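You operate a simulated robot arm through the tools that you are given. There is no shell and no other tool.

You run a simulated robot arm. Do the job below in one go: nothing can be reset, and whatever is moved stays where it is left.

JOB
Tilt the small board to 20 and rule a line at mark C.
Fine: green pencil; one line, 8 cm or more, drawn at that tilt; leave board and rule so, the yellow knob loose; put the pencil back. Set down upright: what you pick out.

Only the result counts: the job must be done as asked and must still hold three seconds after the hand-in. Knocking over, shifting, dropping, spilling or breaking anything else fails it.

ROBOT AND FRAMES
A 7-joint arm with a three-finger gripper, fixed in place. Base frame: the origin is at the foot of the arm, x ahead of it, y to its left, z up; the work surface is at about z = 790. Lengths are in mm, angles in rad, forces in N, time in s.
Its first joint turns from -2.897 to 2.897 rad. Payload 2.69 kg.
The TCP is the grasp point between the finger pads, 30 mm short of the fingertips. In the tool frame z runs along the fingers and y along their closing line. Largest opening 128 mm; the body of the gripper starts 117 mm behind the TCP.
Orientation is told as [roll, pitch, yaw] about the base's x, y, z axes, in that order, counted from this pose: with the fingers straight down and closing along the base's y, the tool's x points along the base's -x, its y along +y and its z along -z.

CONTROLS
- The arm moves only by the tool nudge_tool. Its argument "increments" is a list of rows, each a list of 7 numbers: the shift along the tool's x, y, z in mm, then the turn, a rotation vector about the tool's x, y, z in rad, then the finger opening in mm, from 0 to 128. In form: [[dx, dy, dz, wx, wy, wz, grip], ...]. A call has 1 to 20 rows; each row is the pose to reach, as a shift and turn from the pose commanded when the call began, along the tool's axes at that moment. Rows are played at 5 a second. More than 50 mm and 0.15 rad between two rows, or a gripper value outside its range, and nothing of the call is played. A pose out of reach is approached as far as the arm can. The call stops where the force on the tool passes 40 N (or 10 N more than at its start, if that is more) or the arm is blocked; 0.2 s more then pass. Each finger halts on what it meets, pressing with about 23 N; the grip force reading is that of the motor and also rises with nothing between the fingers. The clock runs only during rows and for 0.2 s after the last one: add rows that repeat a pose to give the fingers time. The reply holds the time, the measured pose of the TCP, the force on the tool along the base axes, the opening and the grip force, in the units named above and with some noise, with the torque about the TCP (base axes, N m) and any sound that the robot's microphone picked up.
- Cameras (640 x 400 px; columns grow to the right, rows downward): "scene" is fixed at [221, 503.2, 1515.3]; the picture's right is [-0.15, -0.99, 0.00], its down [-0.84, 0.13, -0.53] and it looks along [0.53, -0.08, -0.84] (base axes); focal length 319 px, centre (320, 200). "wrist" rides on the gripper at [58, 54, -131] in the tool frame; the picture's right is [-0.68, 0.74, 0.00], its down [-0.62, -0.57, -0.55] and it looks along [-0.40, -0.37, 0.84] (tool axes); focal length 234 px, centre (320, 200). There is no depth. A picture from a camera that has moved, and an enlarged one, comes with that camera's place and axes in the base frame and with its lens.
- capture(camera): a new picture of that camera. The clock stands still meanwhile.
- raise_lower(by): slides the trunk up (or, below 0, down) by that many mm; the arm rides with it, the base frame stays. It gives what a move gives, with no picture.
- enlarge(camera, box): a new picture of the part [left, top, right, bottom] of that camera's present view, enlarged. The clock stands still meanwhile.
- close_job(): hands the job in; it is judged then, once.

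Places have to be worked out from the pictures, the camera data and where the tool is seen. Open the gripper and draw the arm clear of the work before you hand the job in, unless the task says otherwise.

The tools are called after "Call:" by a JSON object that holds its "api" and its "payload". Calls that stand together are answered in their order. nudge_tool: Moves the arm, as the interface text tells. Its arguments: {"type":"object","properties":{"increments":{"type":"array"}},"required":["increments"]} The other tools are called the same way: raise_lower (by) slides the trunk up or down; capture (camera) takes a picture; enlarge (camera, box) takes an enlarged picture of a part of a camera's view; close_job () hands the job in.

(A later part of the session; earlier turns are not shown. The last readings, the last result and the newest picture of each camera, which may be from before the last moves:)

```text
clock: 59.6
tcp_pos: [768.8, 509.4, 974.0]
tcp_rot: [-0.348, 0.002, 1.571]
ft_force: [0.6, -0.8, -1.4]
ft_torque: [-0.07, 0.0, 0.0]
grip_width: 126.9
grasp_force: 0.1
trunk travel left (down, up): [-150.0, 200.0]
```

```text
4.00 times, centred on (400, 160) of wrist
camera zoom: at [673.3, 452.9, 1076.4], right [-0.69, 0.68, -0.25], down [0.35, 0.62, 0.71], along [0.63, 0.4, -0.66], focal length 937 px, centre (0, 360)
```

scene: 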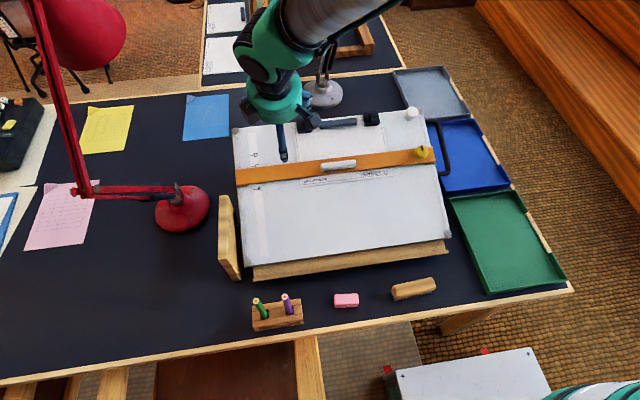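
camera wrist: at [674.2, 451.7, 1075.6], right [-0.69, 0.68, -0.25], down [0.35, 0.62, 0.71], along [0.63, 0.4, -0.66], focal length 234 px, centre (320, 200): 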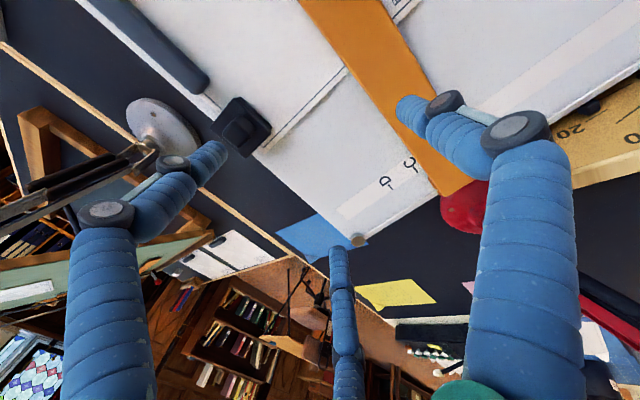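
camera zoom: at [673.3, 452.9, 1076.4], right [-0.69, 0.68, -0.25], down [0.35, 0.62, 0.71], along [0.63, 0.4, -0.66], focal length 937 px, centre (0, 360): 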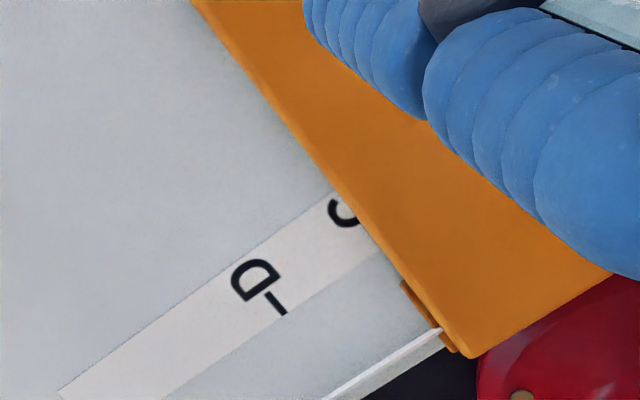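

The edge now sits about 1.3 mm past C (tick just covered). I'd rather have the edge a hair below so the pencil line lands on C, so I'll re-grip and move it back about 2 mm.

Call:
{"api": "nudge_tool", "payload": {"increments": [[27.4, 15.1, -10.9, 0, 0, 0, 127], [52.4, 31.1, -15.9, 0, 0, 0, 100], [77.4, 45.1, -15.9, 0, 0, 0, 70], [102.4, 59.1, -15.9, 0, 0, 0, 50], [127.4, 73.1, -15.9, 0, 0, 0, 50], [127.4, 73.1, 0, 0, 0, 0, 48], [127.4, 73.1, 20, 0, 0, 0, 44], [127.4, 73.1, 34, 0, 0, 0, 44], [127.4, 73.1, 43.5, 0, 0, 0, 42], [127.4, 73.1, 43.5, 0, 0, 0, 40], [127.4, 73.1, 43.5, 0, 0, 0, 34], [127.4, 73.1, 43.5, 0, 0, 0, 28], [127.4, 73.1, 43.5, 0, 0, 0, 24], [127.4, 73.1, 43.5, 0, 0, 0, 12], [127.4, 73.1, 43.5, 0, 0, 0, 10], [127.4, 73.1, 43.5, 0, 0, 0, 10]]}}

Call:
{"api": "nudge_tool", "payload": {"increments": [[0, 1, 0, 0, 0, 0, 10], [0, 2, 0, 0, 0, 0, 10], [0, 2, 0, 0, 0, 0, 10], [0, 2, 0, 0, 0, 0, 10], [0, 2, 0, 0, 0, 0, 24], [0, 2, 0, 0, 0, 0, 28], [0, 2, 0, 0, 0, 0, 34], [0, 2, 0, 0, 0, 0, 44], [0, 2, -15, 0, 0, 0, 50], [0, 2, -44, 0, 0, 0, 60], [0, 2, -60, 0, 0, 0, 90], [-25, -12, -60, 0, 0, 0, 127], [-50, -26, -60, 0, 0, 0, 127], [-75, -40, -60, 0, 0, 0, 127], [-100, -56, -55, 0, 0, 0, 127], [-127.4, -73.1, -44.1, 0, 0, 0, 127], [-127.4, -73.1, -44.1, 0, 0, 0, 127]]}}

Call:
{"api": "enlarge", "payload": {"camera": "wrist", "box": [375, 140, 435, 190]}}

Call:
{"api": "capture", "payload": {"camera": "scene"}}

```text
clock: 63.0
tcp_pos: [713.4, 382.2, 907.4]
tcp_rot: [-0.347, -0.001, 1.572]
ft_force: [0.4, -0.1, 0.0]
ft_torque: [0.01, 0.24, 0.02]
grip_width: 25.6
grasp_force: 45.2
trunk travel left (down, up): [-150.0, 200.0]
```

```text
clock: 66.6
tcp_pos: [769.1, 509.5, 973.3]
tcp_rot: [-0.347, 0.001, 1.57]
ft_force: [0.8, 1.0, -0.5]
ft_torque: [-0.03, 0.0, -0.01]
grip_width: 127.0
grasp_force: 0.0
trunk travel left (down, up): [-150.0, 200.0]
```

```text
8.00 times, centred on (405, 165) of wrist
camera zoom: at [673.1, 452.2, 1076.6], right [-0.69, 0.68, -0.25], down [0.35, 0.62, 0.71], along [0.63, 0.4, -0.66], focal length 1873 px, centre (-360, 480)
```

zoom: 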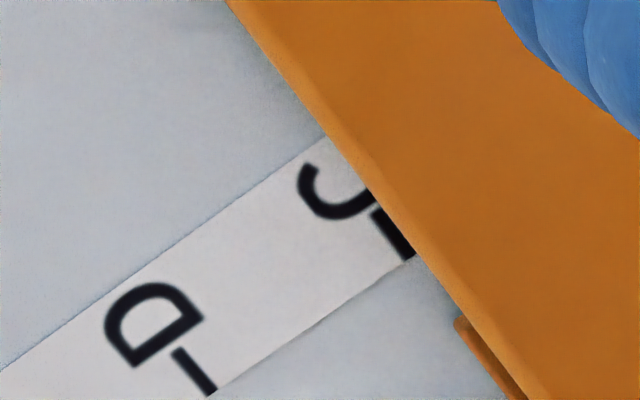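

```text
taken
```

scene: 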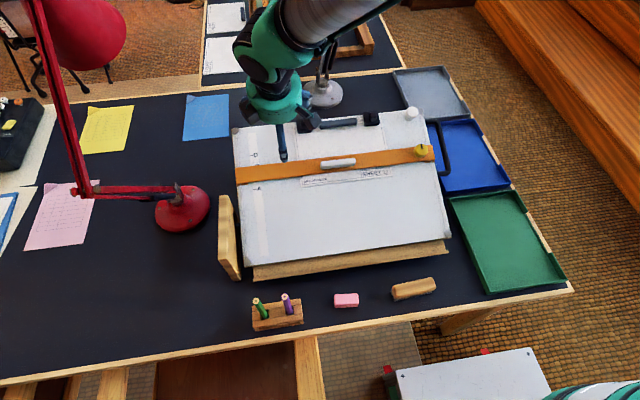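

C's tick now touches the rule's edge (edge about 1 mm below the tick's centre). Next, the green pencil: I'll bring the tool upright and move over to view the holder.

Call:
{"api": "nudge_tool", "payload": {"increments": [[0, -10, -30, -0.1, 0, 0, 127], [-5, 20, -55, -0.2, 0, 0, 127], [-10, 60, -75, -0.3, 0, 0, 127], [-16, 105, -90, -0.347, 0, 0, 127], [-22, 150, -100, -0.347, 0, 0, 127], [-28, 195, -108, -0.347, 0, 0, 127], [-35, 240, -115, -0.347, 0, 0, 127], [-42, 285, -120, -0.347, 0, 0, 127], [-50, 330, -123, -0.347, 0, 0, 127], [-58, 377.6, -123.6, -0.347, 0, 0, 127], [-58, 377.6, -123.6, -0.347, 0, 0, 127]]}}

Call:
{"api": "capture", "payload": {"camera": "wrist"}}

Call:
{"api": "capture", "payload": {"camera": "scene"}}

```text
clock: 69.0
tcp_pos: [369.6, 567.2, 963.9]
tcp_rot: [-0.001, 0.001, 1.57]
ft_force: [0.6, 1.2, 0.1]
ft_torque: [-0.03, -0.07, 0.0]
grip_width: 127.3
grasp_force: 0.1
trunk travel left (down, up): [-150.0, 200.0]
```

```text
taken
camera wrist: at [316.0, 509.8, 1092.7], right [-0.74, 0.68, 0.0], down [0.57, 0.62, 0.55], along [0.37, 0.4, -0.84], focal length 234 px, centre (320, 200)
```

wrist: 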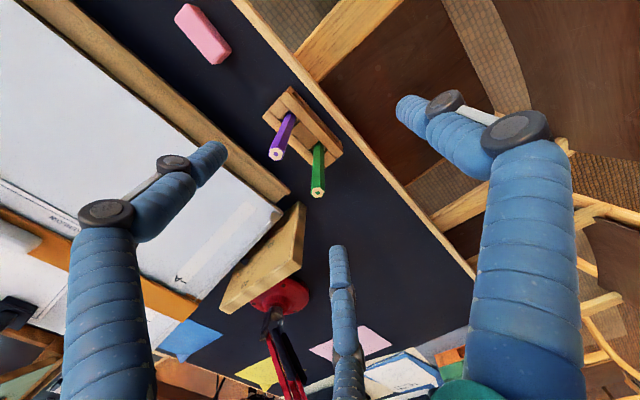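

```text
taken
```

scene: 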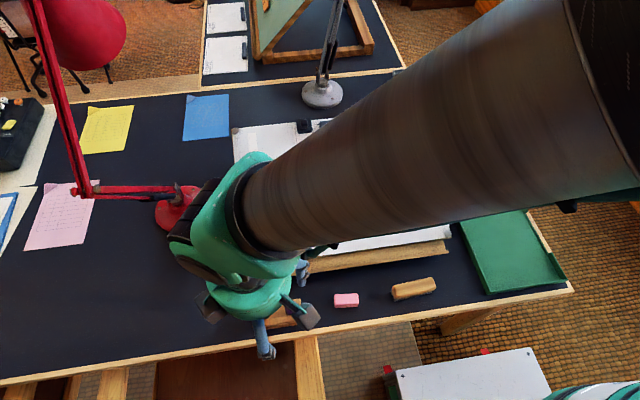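

Call:
{"api": "enlarge", "payload": {"camera": "wrist", "box": [250, 75, 360, 205]}}

Call:
{"api": "enlarge", "payload": {"camera": "wrist", "box": [290, 130, 350, 205]}}

```text
3.08 times, centred on (305, 140) of wrist
camera zoom: at [316.0, 509.8, 1092.7], right [-0.74, 0.68, 0.0], down [0.57, 0.62, 0.55], along [0.37, 0.4, -0.84], focal length 720 px, centre (366, 385)
```

zoom: 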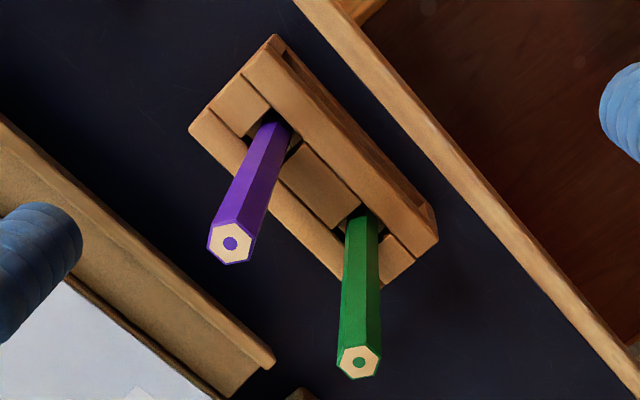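

```text
5.33 times, centred on (320, 168) of wrist
camera zoom: at [316.0, 509.8, 1092.7], right [-0.74, 0.68, 0.0], down [0.57, 0.62, 0.55], along [0.37, 0.4, -0.84], focal length 1249 px, centre (320, 373)
```

zoom: 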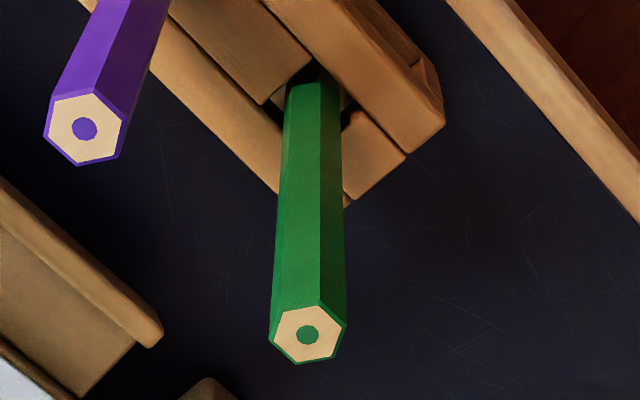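

The pencil stands vertically at about (400, 598) with its top at z≈894 and the holder top near z≈772. I'll centre over it with 52 mm opening and come down to just above its top, then check the centring.

Call:
{"api": "nudge_tool", "payload": {"increments": [[-15, -15, 0, 0, 0, 0, 90], [-30.8, -30.4, 0, 0, 0, 0, 52], [-30.8, -30.4, 10, 0, 0, 0, 52], [-30.8, -30.4, 25, 0, 0, 0, 52], [-30.8, -30.4, 35, 0, 0, 0, 52], [-30.8, -30.4, 35, 0, 0, 0, 52]]}}

Call:
{"api": "enlarge", "payload": {"camera": "wrist", "box": [250, 100, 390, 240]}}

Call:
{"api": "enlarge", "payload": {"camera": "scene", "box": [200, 240, 340, 360]}}

```text
clock: 70.4
tcp_pos: [401.4, 599.0, 926.0]
tcp_rot: [-0.001, 0.001, 1.571]
ft_force: [-0.7, 0.7, 0.5]
ft_torque: [0.0, 0.02, -0.01]
grip_width: 52.2
grasp_force: 0.0
trunk travel left (down, up): [-150.0, 200.0]
```

```text
2.86 times, centred on (320, 170) of wrist
camera zoom: at [347.6, 540.9, 1056.5], right [-0.74, 0.68, 0.0], down [0.57, 0.62, 0.55], along [0.37, 0.4, -0.84], focal length 669 px, centre (320, 286)
```

zoom: 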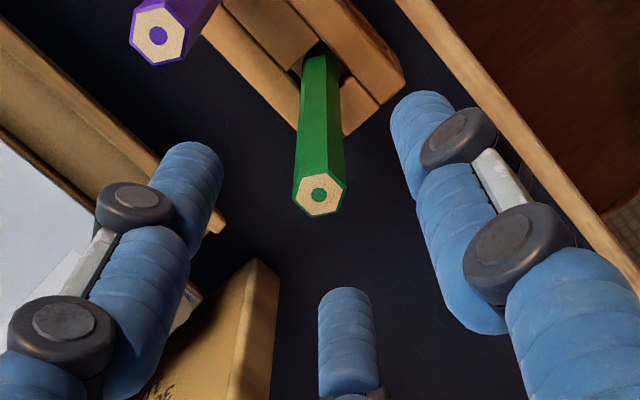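

```text
3.33 times, centred on (270, 300) of scene
camera zoom: at [221.0, 503.2, 1515.3], right [-0.15, -0.99, 0.0], down [-0.84, 0.13, -0.53], along [0.53, -0.08, -0.84], focal length 1065 px, centre (487, -133)
```

zoom: 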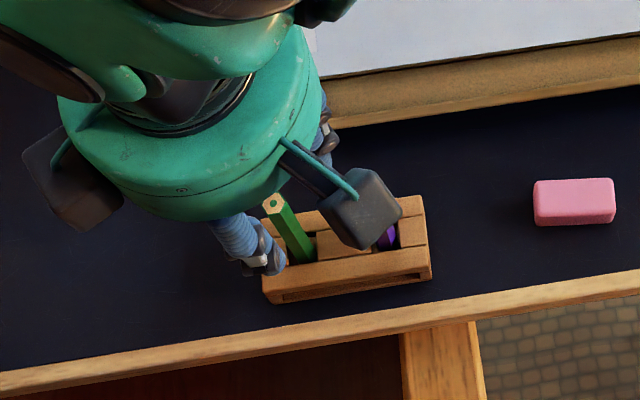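

The pencil is on the tool axis. Descending to TCP z≈852 so the tips stay well above the holder.

Call:
{"api": "nudge_tool", "payload": {"increments": [[0, -0.8, 15, 0, 0, 0, 52], [0, -0.8, 30, 0, 0, 0, 52], [0, -0.8, 45, 0, 0, 0, 52], [0, -0.8, 60, 0, 0, 0, 52], [0, -0.8, 74, 0, 0, 0, 52], [0, -0.8, 74, 0, 0, 0, 52]]}}

Call:
{"api": "enlarge", "payload": {"camera": "wrist", "box": [250, 100, 390, 240]}}

Call:
{"api": "enlarge", "payload": {"camera": "scene", "box": [200, 240, 340, 360]}}

```text
clock: 71.8
tcp_pos: [401.3, 597.8, 852.2]
tcp_rot: [-0.001, 0.0, 1.57]
ft_force: [0.2, 1.3, -0.6]
ft_torque: [-0.02, 0.03, 0.01]
grip_width: 52.2
grasp_force: 0.0
trunk travel left (down, up): [-150.0, 200.0]
```

```text
2.86 times, centred on (320, 170) of wrist
camera zoom: at [348.1, 541.0, 982.1], right [-0.74, 0.68, 0.0], down [0.57, 0.62, 0.55], along [0.37, 0.4, -0.84], focal length 669 px, centre (320, 286)
```

zoom: 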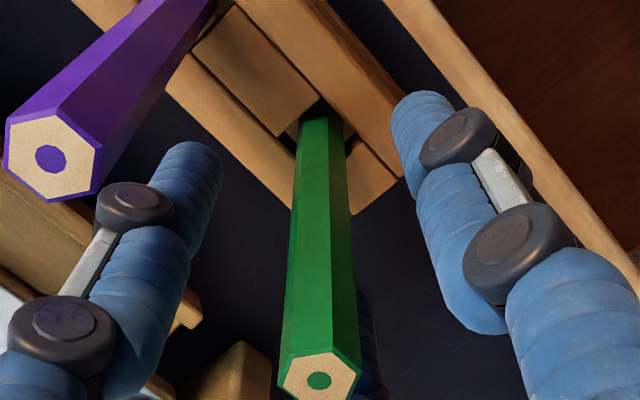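

```text
3.33 times, centred on (270, 300) of scene
camera zoom: at [221.0, 503.2, 1515.3], right [-0.15, -0.99, 0.0], down [-0.84, 0.13, -0.53], along [0.53, -0.08, -0.84], focal length 1065 px, centre (487, -133)
```

zoom: 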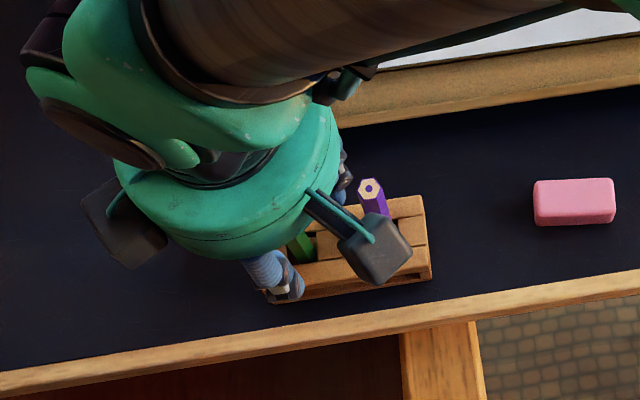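

The pencil lines up with the tool axis all along its length. Closing slowly on it.

Call:
{"api": "nudge_tool", "payload": {"increments": [[0, 0, 0, 0, 0, 0, 36], [0, 0, 0, 0, 0, 0, 24], [0, 0, 0, 0, 0, 0, 18], [0, 0, 0, 0, 0, 0, 15], [0, 0, 0, 0, 0, 0, 13]]}}

```text
clock: 73.0
tcp_pos: [403.2, 597.9, 852.0]
tcp_rot: [-0.003, 0.0, 1.57]
ft_force: [0.1, 0.2, -0.2]
ft_torque: [-0.01, 0.01, 0.03]
grip_width: 14.3
grasp_force: 7.7
trunk travel left (down, up): [-150.0, 200.0]
```

Contact at 14.3 mm without side force. Tightening the grip.

Call:
{"api": "nudge_tool", "payload": {"increments": [[0, 0, 0, 0, 0, 0, 8], [0, 0, 0, 0, 0, 0, 2], [0, 0, 0, 0, 0, 0, 0], [0, 0, 0, 0, 0, 0, 0]]}}

Call:
{"api": "enlarge", "payload": {"camera": "wrist", "box": [250, 100, 390, 240]}}

```text
clock: 74.0
tcp_pos: [402.8, 597.9, 853.1]
tcp_rot: [-0.002, 0.001, 1.57]
ft_force: [-0.1, -0.1, 1.5]
ft_torque: [-0.03, 0.04, 0.03]
grip_width: 12.3
grasp_force: 22.9
trunk travel left (down, up): [-150.0, 200.0]
```

```text
2.86 times, centred on (320, 170) of wrist
camera zoom: at [347.9, 540.8, 982.2], right [-0.74, 0.68, 0.0], down [0.57, 0.62, 0.55], along [0.37, 0.4, -0.84], focal length 669 px, centre (320, 286)
```

zoom: 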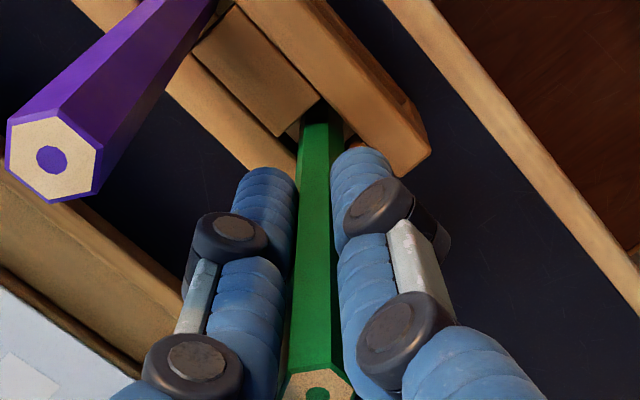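

Firm grip at 12.3 mm. Lifting straight up out of the holder.

Call:
{"api": "nudge_tool", "payload": {"increments": [[0, 0, -5, 0, 0, 0, 0], [0, 0, -12, 0, 0, 0, 0], [0, 0, -20, 0, 0, 0, 0], [0, 0, -30, 0, 0, 0, 0], [0, 0, -45, 0, 0, 0, 0], [0, 0, -60, 0, 0, 0, 0], [0, 0, -80, 0, 0, 0, 0], [0, 0, -100, 0, 0, 0, 0], [0, 0, -120, 0, 0, 0, 0], [0, 0, -120, 0, 0, 0, 0]]}}

Call:
{"api": "capture", "payload": {"camera": "wrist"}}

Call:
{"api": "enlarge", "payload": {"camera": "scene", "box": [180, 220, 340, 360]}}

```text
clock: 76.2
tcp_pos: [401.2, 597.9, 972.5]
tcp_rot: [-0.001, 0.0, 1.569]
ft_force: [-0.4, -0.5, -0.6]
ft_torque: [0.04, -0.02, 0.0]
grip_width: 12.4
grasp_force: 23.1
trunk travel left (down, up): [-150.0, 200.0]
```

```text
taken
camera wrist: at [347.5, 540.4, 1102.4], right [-0.74, 0.68, 0.0], down [0.57, 0.62, 0.55], along [0.37, 0.4, -0.84], focal length 234 px, centre (320, 200)
```

wrist: 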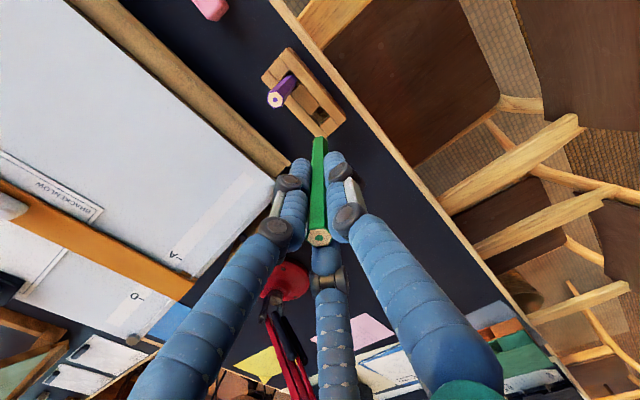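

```text
2.86 times, centred on (260, 290) of scene
camera zoom: at [221.0, 503.2, 1515.3], right [-0.15, -0.99, 0.0], down [-0.84, 0.13, -0.53], along [0.53, -0.08, -0.84], focal length 913 px, centre (491, -57)
```

zoom: 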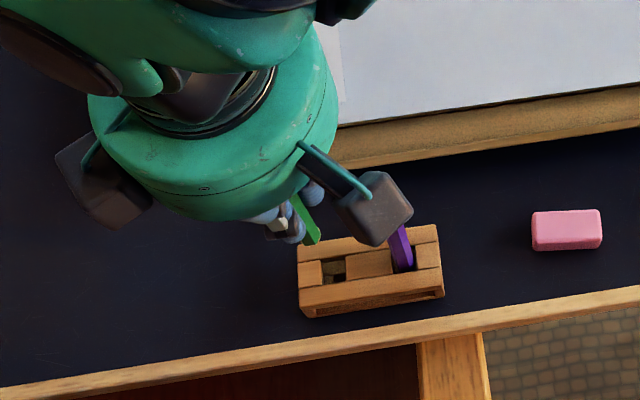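

The pencil is out and the slot is empty. I'll zoom on the pencil tip to measure how far it protrudes.

Call:
{"api": "enlarge", "payload": {"camera": "wrist", "box": [260, 40, 380, 140]}}

Call:
{"api": "enlarge", "payload": {"camera": "wrist", "box": [280, 120, 360, 250]}}

Call:
{"api": "enlarge", "payload": {"camera": "scene", "box": [240, 260, 310, 340]}}

```text
4.00 times, centred on (320, 90) of wrist
camera zoom: at [347.5, 540.4, 1102.4], right [-0.74, 0.68, 0.0], down [0.57, 0.62, 0.55], along [0.37, 0.4, -0.84], focal length 937 px, centre (320, 640)
```

zoom: 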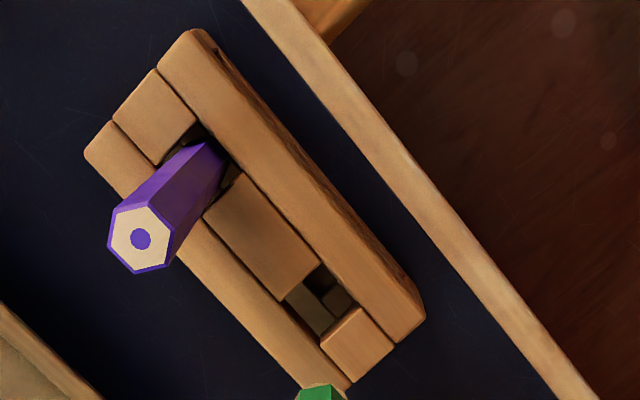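

```text
3.08 times, centred on (320, 185) of wrist
camera zoom: at [347.5, 540.4, 1102.4], right [-0.74, 0.68, 0.0], down [0.57, 0.62, 0.55], along [0.37, 0.4, -0.84], focal length 720 px, centre (320, 246)
```

zoom: 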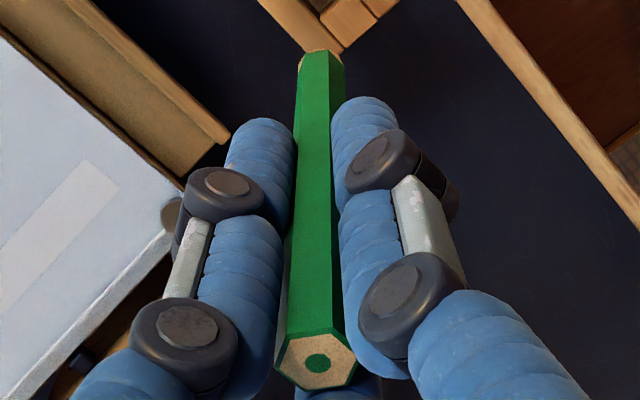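

```text
5.00 times, centred on (275, 300) of scene
camera zoom: at [221.0, 503.2, 1515.3], right [-0.15, -0.99, 0.0], down [-0.84, 0.13, -0.53], along [0.53, -0.08, -0.84], focal length 1597 px, centre (545, -300)
```

zoom: 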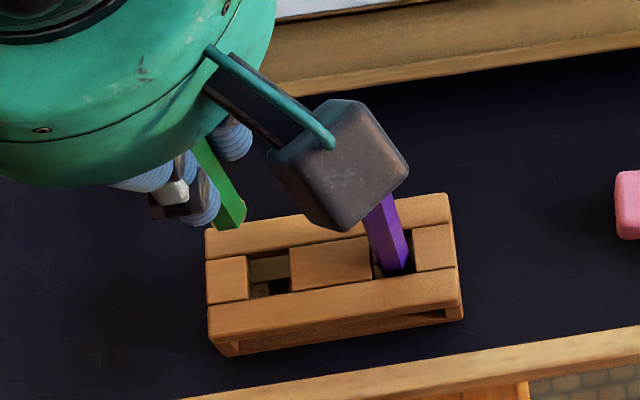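

I need the tip's exact depth; zooming the scene camera on the pencil's lower end.

Call:
{"api": "enlarge", "payload": {"camera": "scene", "box": [270, 280, 302, 312]}}

```text
12.50 times, centred on (286, 296) of scene
camera zoom: at [221.0, 503.2, 1515.3], right [-0.15, -0.99, 0.0], down [-0.84, 0.13, -0.53], along [0.53, -0.08, -0.84], focal length 3993 px, centre (745, -1000)
```

zoom: 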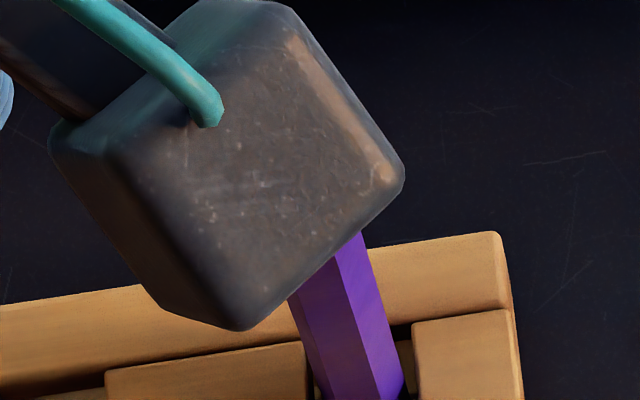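

Call:
{"api": "enlarge", "payload": {"camera": "scene", "box": [242, 286, 274, 318]}}

```text
12.50 times, centred on (258, 302) of scene
camera zoom: at [221.0, 503.2, 1515.3], right [-0.15, -0.99, 0.0], down [-0.84, 0.13, -0.53], along [0.53, -0.08, -0.84], focal length 3993 px, centre (1095, -1075)
```

zoom: 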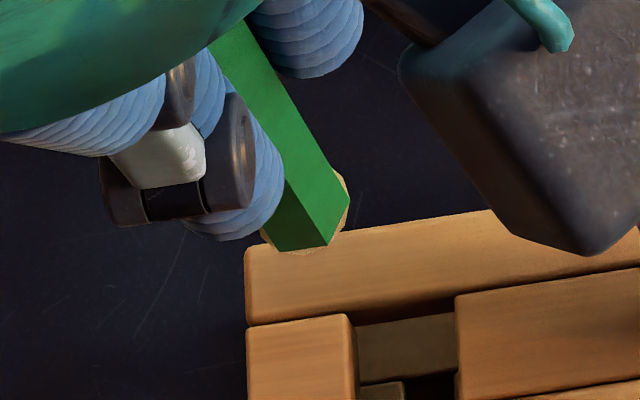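

The pencil barrel's end is about 91 mm below the TCP with a short cone beyond it, so the tip is roughly 100 mm below. I'll carry it high over the board to above the sheet, beside the rule's edge. There I'll lean the tool 10° so the tip can get close to the rule.

Call:
{"api": "nudge_tool", "payload": {"increments": [[0, 0, -25, 0, 0, 0, 0], [0, 0, -60, 0, 0, 0, 0], [13, -33, -60, 0, 0, 0, 0], [27, -67, -60, 0, 0, 0, 0], [40, -100, -60, 0, 0, 0, 0], [54, -133, -60, 0, 0, 0, 0], [67, -167, -60, 0, 0, 0, 0], [81, -200, -60, 0, 0, 0, 0], [94, -233, -60, 0, 0, 0, 0], [108, -267, -60, 0, 0, 0, 0], [121, -300, -60, -0.03, 0, 0, 0], [135, -333, -60, -0.08, 0, 0, 0], [144, -356, -60, -0.13, 0, 0, 0], [148, -366.8, -60, -0.1745, 0, 0, 0], [148, -366.8, -60, -0.1745, 0, 0, 0]]}}

Call:
{"api": "capture", "payload": {"camera": "wrist"}}

Call:
{"api": "capture", "payload": {"camera": "scene"}}

```text
clock: 79.4
tcp_pos: [768.3, 449.3, 1032.5]
tcp_rot: [0.174, 0.001, 1.57]
ft_force: [-0.1, 0.2, -0.3]
ft_torque: [0.01, 0.05, 0.01]
grip_width: 12.6
grasp_force: 22.9
trunk travel left (down, up): [-150.0, 200.0]
```

```text
taken
camera wrist: at [738.7, 392.6, 1169.4], right [-0.72, 0.68, 0.13], down [0.65, 0.62, 0.44], along [0.22, 0.4, -0.89], focal length 234 px, centre (320, 200)
```

wrist: 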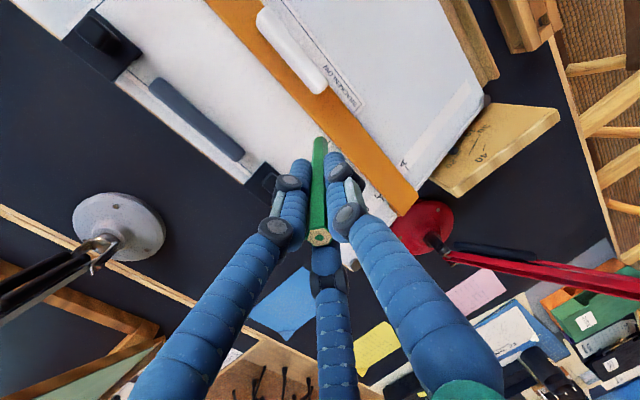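

```text
taken
```

scene: 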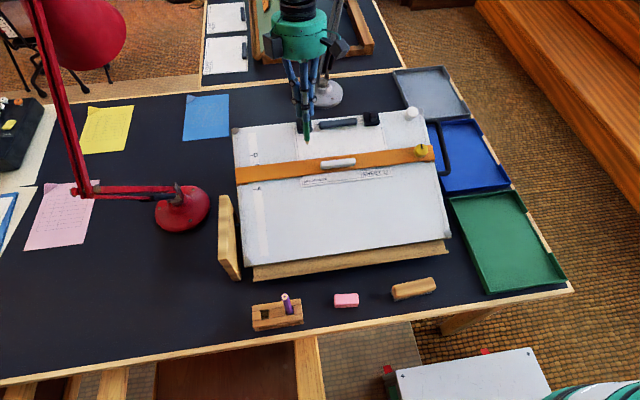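

The pencil is now visible from the scene camera; zooming on its tip.

Call:
{"api": "enlarge", "payload": {"camera": "scene", "box": [285, 105, 333, 165]}}

Call:
{"api": "enlarge", "payload": {"camera": "scene", "box": [292, 118, 322, 148]}}

```text
6.67 times, centred on (309, 135) of scene
camera zoom: at [221.0, 503.2, 1515.3], right [-0.15, -0.99, 0.0], down [-0.84, 0.13, -0.53], along [0.53, -0.08, -0.84], focal length 2130 px, centre (393, 633)
```

zoom: 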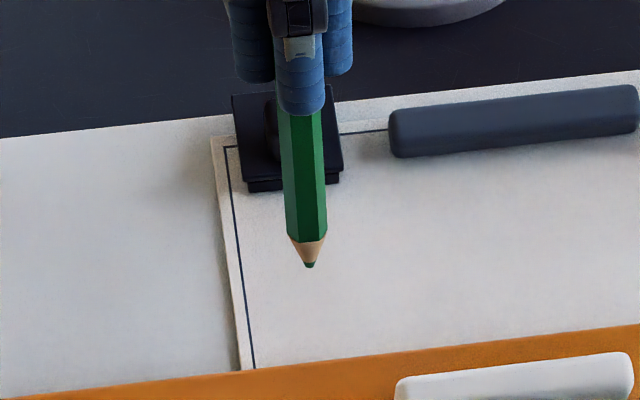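

```text
13.33 times, centred on (307, 133) of scene
camera zoom: at [221.0, 503.2, 1515.3], right [-0.15, -0.99, 0.0], down [-0.84, 0.13, -0.53], along [0.53, -0.08, -0.84], focal length 4259 px, centre (493, 1093)
```

zoom: 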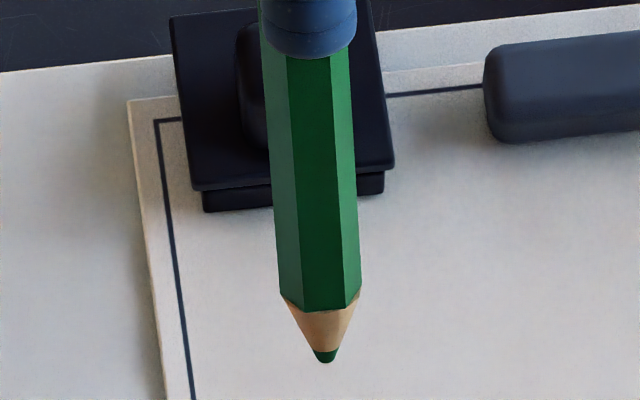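

Both the geometry and this view put the tip about 103–106 mm below the TCP, at x≈750, right above the intended line. I'll descend 45 mm and check against the rule edge.

Call:
{"api": "nudge_tool", "payload": {"increments": [[0, -2.6, 14.8, 0, 0, 0, 0], [0, -5.2, 29.5, 0, 0, 0, 0], [0, -7.8, 44.3, 0, 0, 0, 0], [0, -7.8, 44.3, 0, 0, 0, 0]]}}

Call:
{"api": "enlarge", "payload": {"camera": "scene", "box": [285, 125, 333, 175]}}

Call:
{"api": "enlarge", "payload": {"camera": "wrist", "box": [270, 90, 390, 190]}}

```text
clock: 80.4
tcp_pos: [769.5, 449.4, 987.6]
tcp_rot: [0.173, -0.001, 1.57]
ft_force: [-0.1, -0.1, -0.1]
ft_torque: [-0.02, 0.01, 0.02]
grip_width: 12.6
grasp_force: 23.3
trunk travel left (down, up): [-150.0, 200.0]
```

```text
8.00 times, centred on (309, 150) of scene
camera zoom: at [221.0, 503.2, 1515.3], right [-0.15, -0.99, 0.0], down [-0.84, 0.13, -0.53], along [0.53, -0.08, -0.84], focal length 2555 px, centre (408, 600)
```

zoom: 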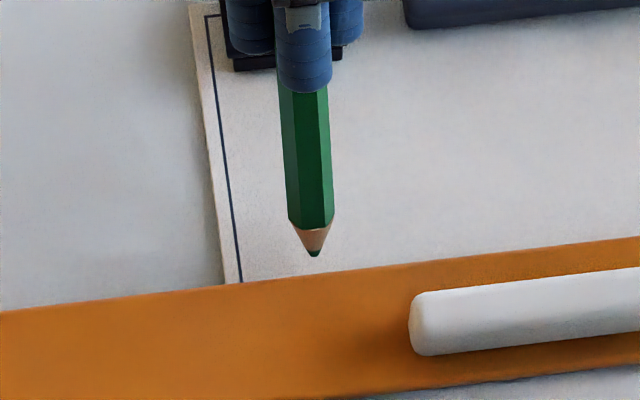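

```text
4.00 times, centred on (330, 140) of wrist
camera zoom: at [738.2, 392.0, 1124.8], right [-0.72, 0.68, 0.13], down [0.65, 0.62, 0.44], along [0.22, 0.4, -0.89], focal length 937 px, centre (280, 440)
```

zoom: 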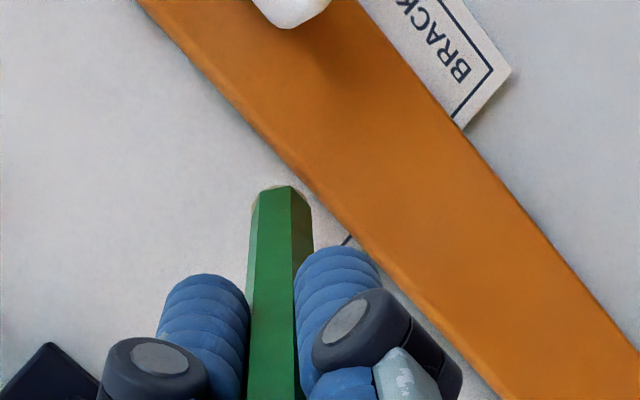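

The tip is about 14–15 mm above the sheet and lines up just above the rule's edge. I'll lower 10 mm while shifting 0.7 mm up-board and look again.

Call:
{"api": "nudge_tool", "payload": {"increments": [[0, -1.2, 4, 0, 0, 0, 0], [0, -1.9, 7, 0, 0, 0, 0], [0, -2.43, 9.73, 0, 0, 0, 0], [0, -2.43, 9.73, 0, 0, 0, 0]]}}

Call:
{"api": "enlarge", "payload": {"camera": "scene", "box": [292, 135, 324, 165]}}

Call:
{"api": "enlarge", "payload": {"camera": "wrist", "box": [290, 100, 370, 170]}}

```text
clock: 81.4
tcp_pos: [769.0, 449.7, 977.3]
tcp_rot: [0.173, 0.0, 1.572]
ft_force: [0.4, -0.1, 1.9]
ft_torque: [0.04, 0.03, -0.01]
grip_width: 12.1
grasp_force: 22.9
trunk travel left (down, up): [-150.0, 200.0]
```

```text
13.33 times, centred on (308, 150) of scene
camera zoom: at [221.0, 503.2, 1515.3], right [-0.15, -0.99, 0.0], down [-0.84, 0.13, -0.53], along [0.53, -0.08, -0.84], focal length 4259 px, centre (480, 867)
```

zoom: 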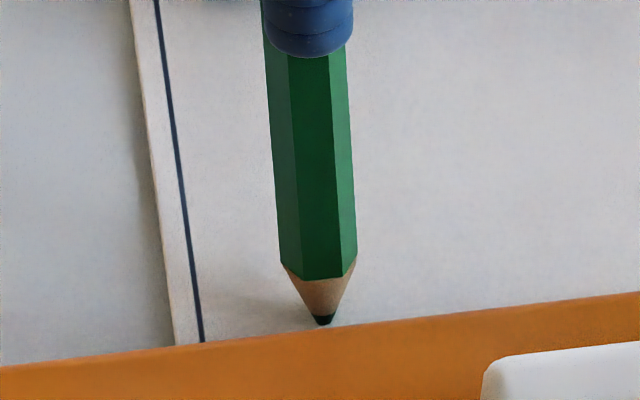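

```text
5.71 times, centred on (330, 135) of wrist
camera zoom: at [738.9, 392.3, 1114.9], right [-0.72, 0.68, 0.13], down [0.65, 0.62, 0.44], along [0.22, 0.4, -0.89], focal length 1338 px, centre (263, 571)
```

zoom: 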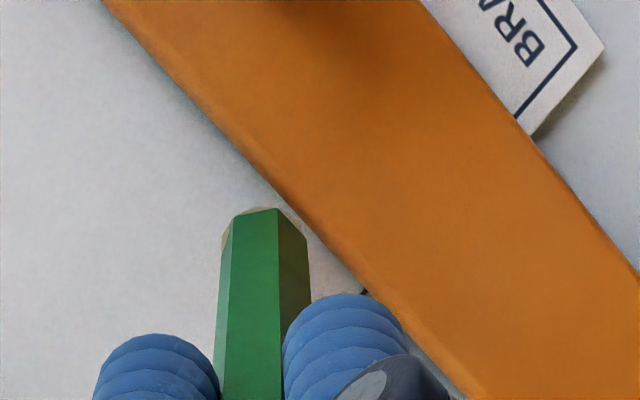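

There may already be light contact (Fz≈+1.9 N, and a contact shadow at the tip). I'll hold still and re-read the force.

Call:
{"api": "nudge_tool", "payload": {"increments": [[0, 0, 0, 0, 0, 0, 0]]}}

Call:
{"api": "nudge_tool", "payload": {"increments": [[0, 0, 0, 0, 0, 0, 0]]}}

```text
clock: 81.8
tcp_pos: [767.4, 449.9, 977.7]
tcp_rot: [0.175, 0.001, 1.569]
ft_force: [-0.2, 0.8, 0.8]
ft_torque: [0.02, 0.05, -0.04]
grip_width: 12.2
grasp_force: 22.6
trunk travel left (down, up): [-150.0, 200.0]
```

```text
clock: 82.2
tcp_pos: [769.9, 449.6, 977.5]
tcp_rot: [0.176, 0.001, 1.571]
ft_force: [0.1, 0.8, 1.1]
ft_torque: [0.0, 0.09, 0.01]
grip_width: 12.3
grasp_force: 23.4
trunk travel left (down, up): [-150.0, 200.0]
```

Average Fz ≈ 1.3 N versus about 0 in free air, so the tip is just touching the sheet, about 3–5 mm above the rule's edge. I'll lift 4 mm, shift 2.5 mm down-board toward the edge, and check before touching down again.

Call:
{"api": "nudge_tool", "payload": {"increments": [[0, 0.7, -3.9, 0, 0, 0, 0], [0, 1.9, -3.6, 0, 0, 0, 0], [0, 2.9, -2.8, 0, 0, 0, 0], [0, 2.9, -2.8, 0, 0, 0, 0]]}}

Call:
{"api": "enlarge", "payload": {"camera": "scene", "box": [292, 135, 324, 165]}}

Call:
{"api": "enlarge", "payload": {"camera": "wrist", "box": [290, 100, 370, 170]}}

```text
clock: 83.2
tcp_pos: [766.1, 450.1, 980.9]
tcp_rot: [0.173, 0.0, 1.571]
ft_force: [0.7, -0.2, 0.4]
ft_torque: [-0.02, 0.0, 0.0]
grip_width: 12.3
grasp_force: 23.3
trunk travel left (down, up): [-150.0, 200.0]
```

```text
13.33 times, centred on (308, 150) of scene
camera zoom: at [221.0, 503.2, 1515.3], right [-0.15, -0.99, 0.0], down [-0.84, 0.13, -0.53], along [0.53, -0.08, -0.84], focal length 4259 px, centre (480, 867)
```

zoom: 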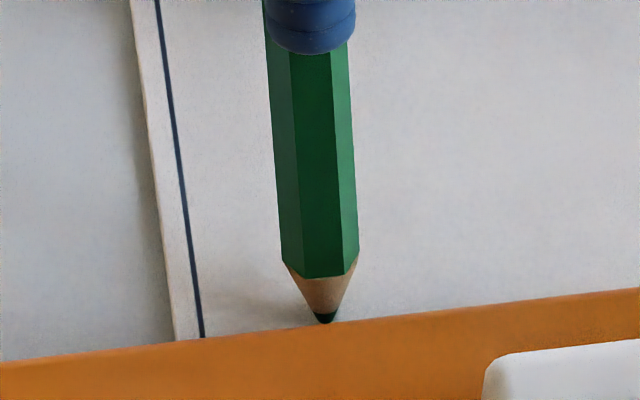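

```text
5.71 times, centred on (330, 135) of wrist
camera zoom: at [736.6, 392.1, 1118.2], right [-0.72, 0.68, 0.13], down [0.65, 0.62, 0.44], along [0.22, 0.4, -0.89], focal length 1338 px, centre (263, 571)
```

zoom: 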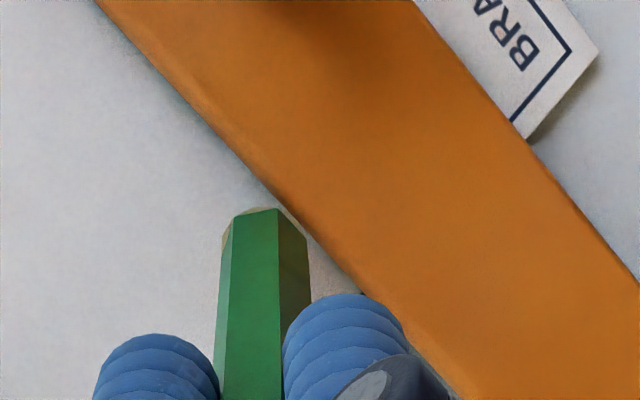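

On lifting, the board sprang back about 1.7 mm, so it gives slightly under light pressure and returns; a gentle touch is right. The tip is now about 2 mm above the sheet and about 2 mm from the rule's edge. Lowering 3.2 mm for a light press at the start point.

Call:
{"api": "nudge_tool", "payload": {"increments": [[0, -0.17, 0.98, 0, 0, 0, 0], [0, -0.35, 1.97, 0, 0, 0, 0], [0, -0.45, 2.56, 0, 0, 0, 0], [0, -0.56, 3.15, 0, 0, 0, 0], [0, -0.56, 3.15, 0, 0, 0, 0]]}}

Call:
{"api": "enlarge", "payload": {"camera": "scene", "box": [292, 135, 324, 165]}}

```text
clock: 84.4
tcp_pos: [766.6, 448.7, 978.6]
tcp_rot: [0.172, 0.0, 1.571]
ft_force: [1.2, -0.1, 4.0]
ft_torque: [-0.02, 0.01, 0.02]
grip_width: 12.4
grasp_force: 23.1
trunk travel left (down, up): [-150.0, 200.0]
```

```text
13.33 times, centred on (308, 150) of scene
camera zoom: at [221.0, 503.2, 1515.3], right [-0.15, -0.99, 0.0], down [-0.84, 0.13, -0.53], along [0.53, -0.08, -0.84], focal length 4259 px, centre (480, 867)
```

zoom: 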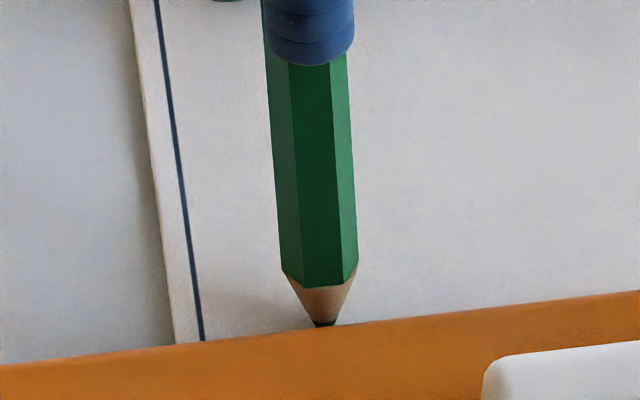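

Fz rose to 4 N with +1.2 N in x, so the pencil is also brushing the rule's edge. I'll lift, shift 1 mm up-board and touch down again lightly.

Call:
{"api": "nudge_tool", "payload": {"increments": [[0, 0.56, -3.15, 0, 0, 0, 0], [0, -0.31, -3.65, 0, 0, 0, 0], [0, -0.31, -3.65, 0, 0, 0, 0], [0, -0.5, -2.6, 0, 0, 0, 0], [0, -0.68, -1.6, 0, 0, 0, 0], [0, -0.85, -0.6, 0, 0, 0, 0], [0, -0.85, -0.6, 0, 0, 0, 0]]}}

Call:
{"api": "nudge_tool", "payload": {"increments": [[0, 0, 0, 0, 0, 0, 0]]}}

Call:
{"api": "enlarge", "payload": {"camera": "scene", "box": [292, 135, 324, 165]}}

```text
clock: 86.0
tcp_pos: [768.2, 450.1, 979.2]
tcp_rot: [0.172, 0.0, 1.57]
ft_force: [0.7, 0.7, 4.9]
ft_torque: [0.05, 0.02, -0.01]
grip_width: 12.0
grasp_force: 22.9
trunk travel left (down, up): [-150.0, 200.0]
```

```text
clock: 86.4
tcp_pos: [767.2, 449.5, 978.8]
tcp_rot: [0.173, -0.001, 1.57]
ft_force: [0.7, -0.2, 4.4]
ft_torque: [0.04, 0.03, 0.03]
grip_width: 12.2
grasp_force: 22.8
trunk travel left (down, up): [-150.0, 200.0]
```

```text
13.33 times, centred on (308, 150) of scene
camera zoom: at [221.0, 503.2, 1515.3], right [-0.15, -0.99, 0.0], down [-0.84, 0.13, -0.53], along [0.53, -0.08, -0.84], focal length 4259 px, centre (480, 867)
```

zoom: 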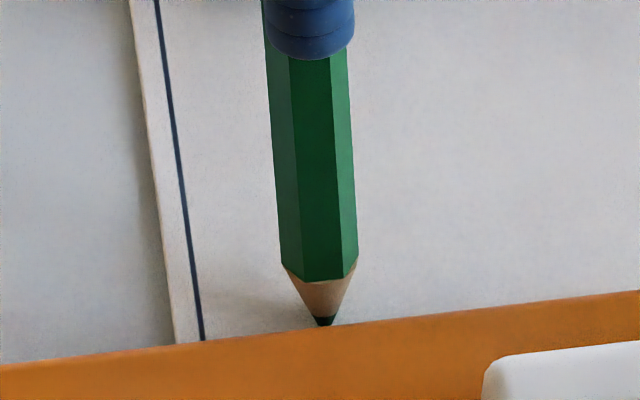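

Contact is steady at about 4.5 N with forces consistent with plain friction on the slope. I'll ease 0.3 mm and draw the first 42 mm toward −y, then check.

Call:
{"api": "nudge_tool", "payload": {"increments": [[3, 0.05, -0.3, 0, 0, 0, 0], [9, 0.05, -0.3, 0, 0, 0, 0], [15, 0.05, -0.3, 0, 0, 0, 0], [21, 0.05, -0.3, 0, 0, 0, 0], [27, 0.05, -0.3, 0, 0, 0, 0], [33, 0.05, -0.3, 0, 0, 0, 0], [39, 0.05, -0.3, 0, 0, 0, 0], [42, 0.05, -0.3, 0, 0, 0, 0]]}}

Call:
{"api": "enlarge", "payload": {"camera": "scene", "box": [292, 130, 348, 170]}}

```text
clock: 88.2
tcp_pos: [768.4, 407.8, 978.5]
tcp_rot: [0.174, 0.0, 1.571]
ft_force: [-1.8, 0.8, 2.7]
ft_torque: [0.09, 0.16, -0.04]
grip_width: 12.5
grasp_force: 22.5
trunk travel left (down, up): [-150.0, 200.0]
```

```text
10.00 times, centred on (320, 150) of scene
camera zoom: at [221.0, 503.2, 1515.3], right [-0.15, -0.99, 0.0], down [-0.84, 0.13, -0.53], along [0.53, -0.08, -0.84], focal length 3194 px, centre (320, 700)
```

zoom: 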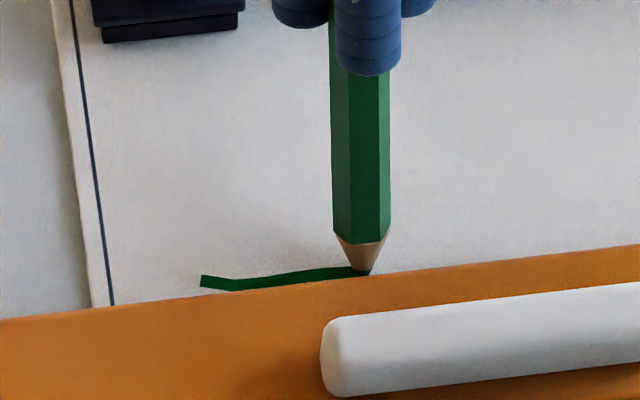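

A clean green stroke is appearing. Before continuing, I'll check how it sits relative to mark C and the rule.

Call:
{"api": "enlarge", "payload": {"camera": "scene", "box": [236, 140, 316, 190]}}

Call:
{"api": "capture", "payload": {"camera": "wrist"}}

Call:
{"api": "enlarge", "payload": {"camera": "wrist", "box": [280, 90, 400, 190]}}

```text
8.00 times, centred on (276, 165) of scene
camera zoom: at [221.0, 503.2, 1515.3], right [-0.15, -0.99, 0.0], down [-0.84, 0.13, -0.53], along [0.53, -0.08, -0.84], focal length 2555 px, centre (672, 480)
```

zoom: 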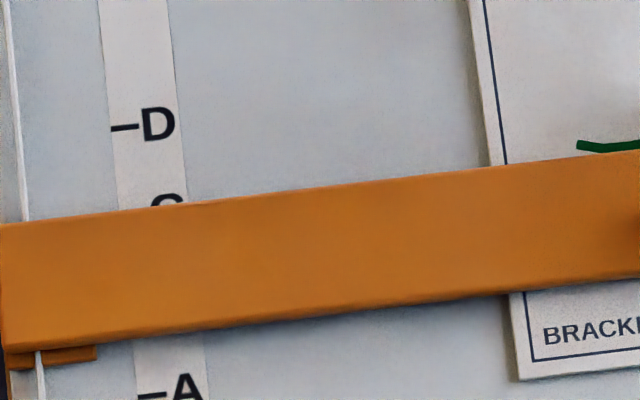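

```text
taken
camera wrist: at [737.5, 350.0, 1115.5], right [-0.72, 0.68, 0.13], down [0.65, 0.62, 0.44], along [0.22, 0.4, -0.89], focal length 234 px, centre (320, 200)
```

wrist: 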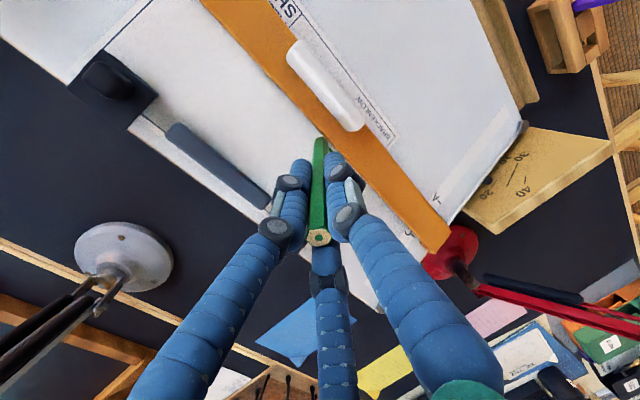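

```text
4.00 times, centred on (340, 140) of wrist
camera zoom: at [737.5, 350.0, 1115.5], right [-0.72, 0.68, 0.13], down [0.65, 0.62, 0.44], along [0.22, 0.4, -0.89], focal length 937 px, centre (240, 440)
```

zoom: 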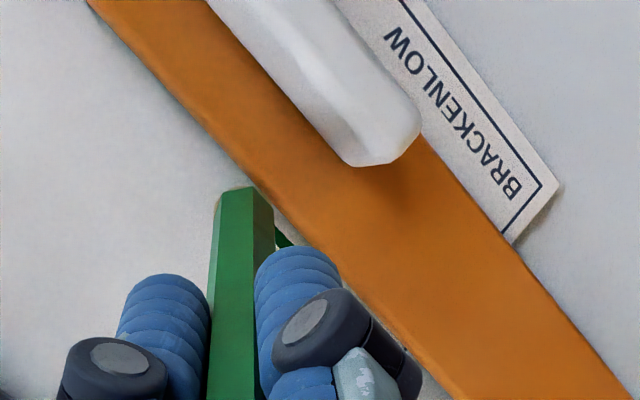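

The stroke is running parallel to the rule, close to its edge at C. Contact is steady at about 2.7 N, so I'll continue the same straight stroke another 84 mm.

Call:
{"api": "nudge_tool", "payload": {"increments": [[3, 0, 0, 0, 0, 0, 0], [9, 0, 0, 0, 0, 0, 0], [15, 0, 0, 0, 0, 0, 0], [21, 0, 0, 0, 0, 0, 0], [27, 0, 0, 0, 0, 0, 0], [33, 0, 0, 0, 0, 0, 0], [39, 0, 0, 0, 0, 0, 0], [45, 0, 0, 0, 0, 0, 0], [51, 0, 0, 0, 0, 0, 0], [57, 0, 0, 0, 0, 0, 0], [63, 0, 0, 0, 0, 0, 0], [69, 0, 0, 0, 0, 0, 0], [75, 0, 0, 0, 0, 0, 0], [81, 0, 0, 0, 0, 0, 0], [84, 0, 0, 0, 0, 0, 0]]}}

Call:
{"api": "enlarge", "payload": {"camera": "scene", "box": [290, 115, 380, 175]}}

```text
clock: 91.4
tcp_pos: [767.7, 322.6, 978.5]
tcp_rot: [0.176, 0.0, 1.572]
ft_force: [-1.2, 0.7, 3.2]
ft_torque: [0.09, 0.13, 0.02]
grip_width: 12.2
grasp_force: 23.4
trunk travel left (down, up): [-150.0, 200.0]
```

```text
6.67 times, centred on (335, 145) of scene
camera zoom: at [221.0, 503.2, 1515.3], right [-0.15, -0.99, 0.0], down [-0.84, 0.13, -0.53], along [0.53, -0.08, -0.84], focal length 2130 px, centre (220, 567)
```

zoom: 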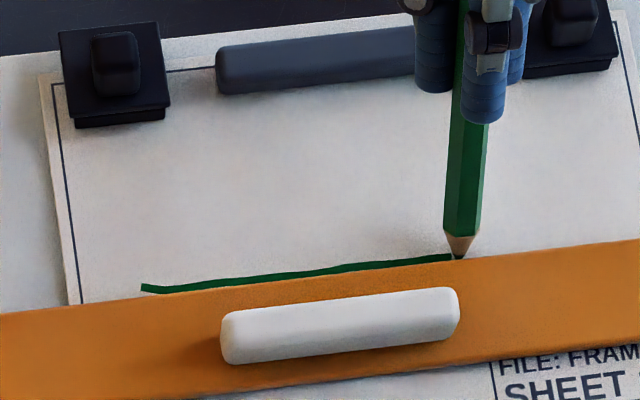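

The line is about 126 mm long. Now I'll lift the pencil straight up, well clear.

Call:
{"api": "nudge_tool", "payload": {"increments": [[0, 1.0, -5.9, 0, 0, 0, 0], [0, 2.6, -14.8, 0, 0, 0, 0], [0, 6.1, -34.5, 0, 0, 0, 0], [0, 9.5, -54, 0, 0, 0, 0], [0, 11.3, -64, 0, 0, 0, 0], [0, 11.3, -64, 0, 0, 0, 0]]}}

Call:
{"api": "capture", "payload": {"camera": "scene"}}

Call:
{"api": "enlarge", "payload": {"camera": "scene", "box": [290, 115, 380, 175]}}

Call:
{"api": "enlarge", "payload": {"camera": "scene", "box": [228, 140, 276, 200]}}

```text
clock: 92.8
tcp_pos: [767.6, 321.9, 1043.4]
tcp_rot: [0.173, -0.002, 1.572]
ft_force: [0.9, 0.1, 0.5]
ft_torque: [0.02, -0.01, -0.01]
grip_width: 12.1
grasp_force: 22.5
trunk travel left (down, up): [-150.0, 200.0]
```

```text
taken
```

scene: 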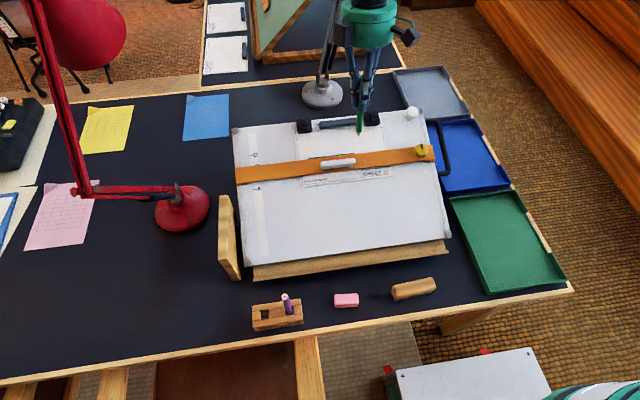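

```text
6.67 times, centred on (335, 145) of scene
camera zoom: at [221.0, 503.2, 1515.3], right [-0.15, -0.99, 0.0], down [-0.84, 0.13, -0.53], along [0.53, -0.08, -0.84], focal length 2130 px, centre (220, 567)
```

zoom: 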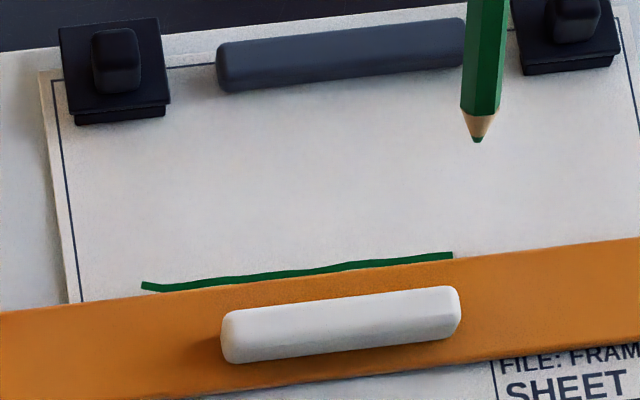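

```text
6.67 times, centred on (252, 170) of scene
camera zoom: at [221.0, 503.2, 1515.3], right [-0.15, -0.99, 0.0], down [-0.84, 0.13, -0.53], along [0.53, -0.08, -0.84], focal length 2130 px, centre (773, 400)
```

zoom: 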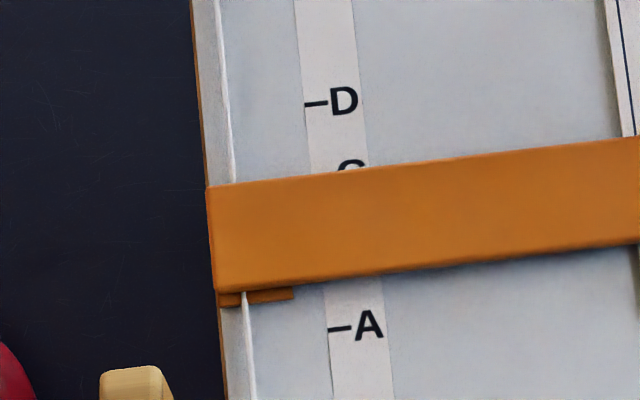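

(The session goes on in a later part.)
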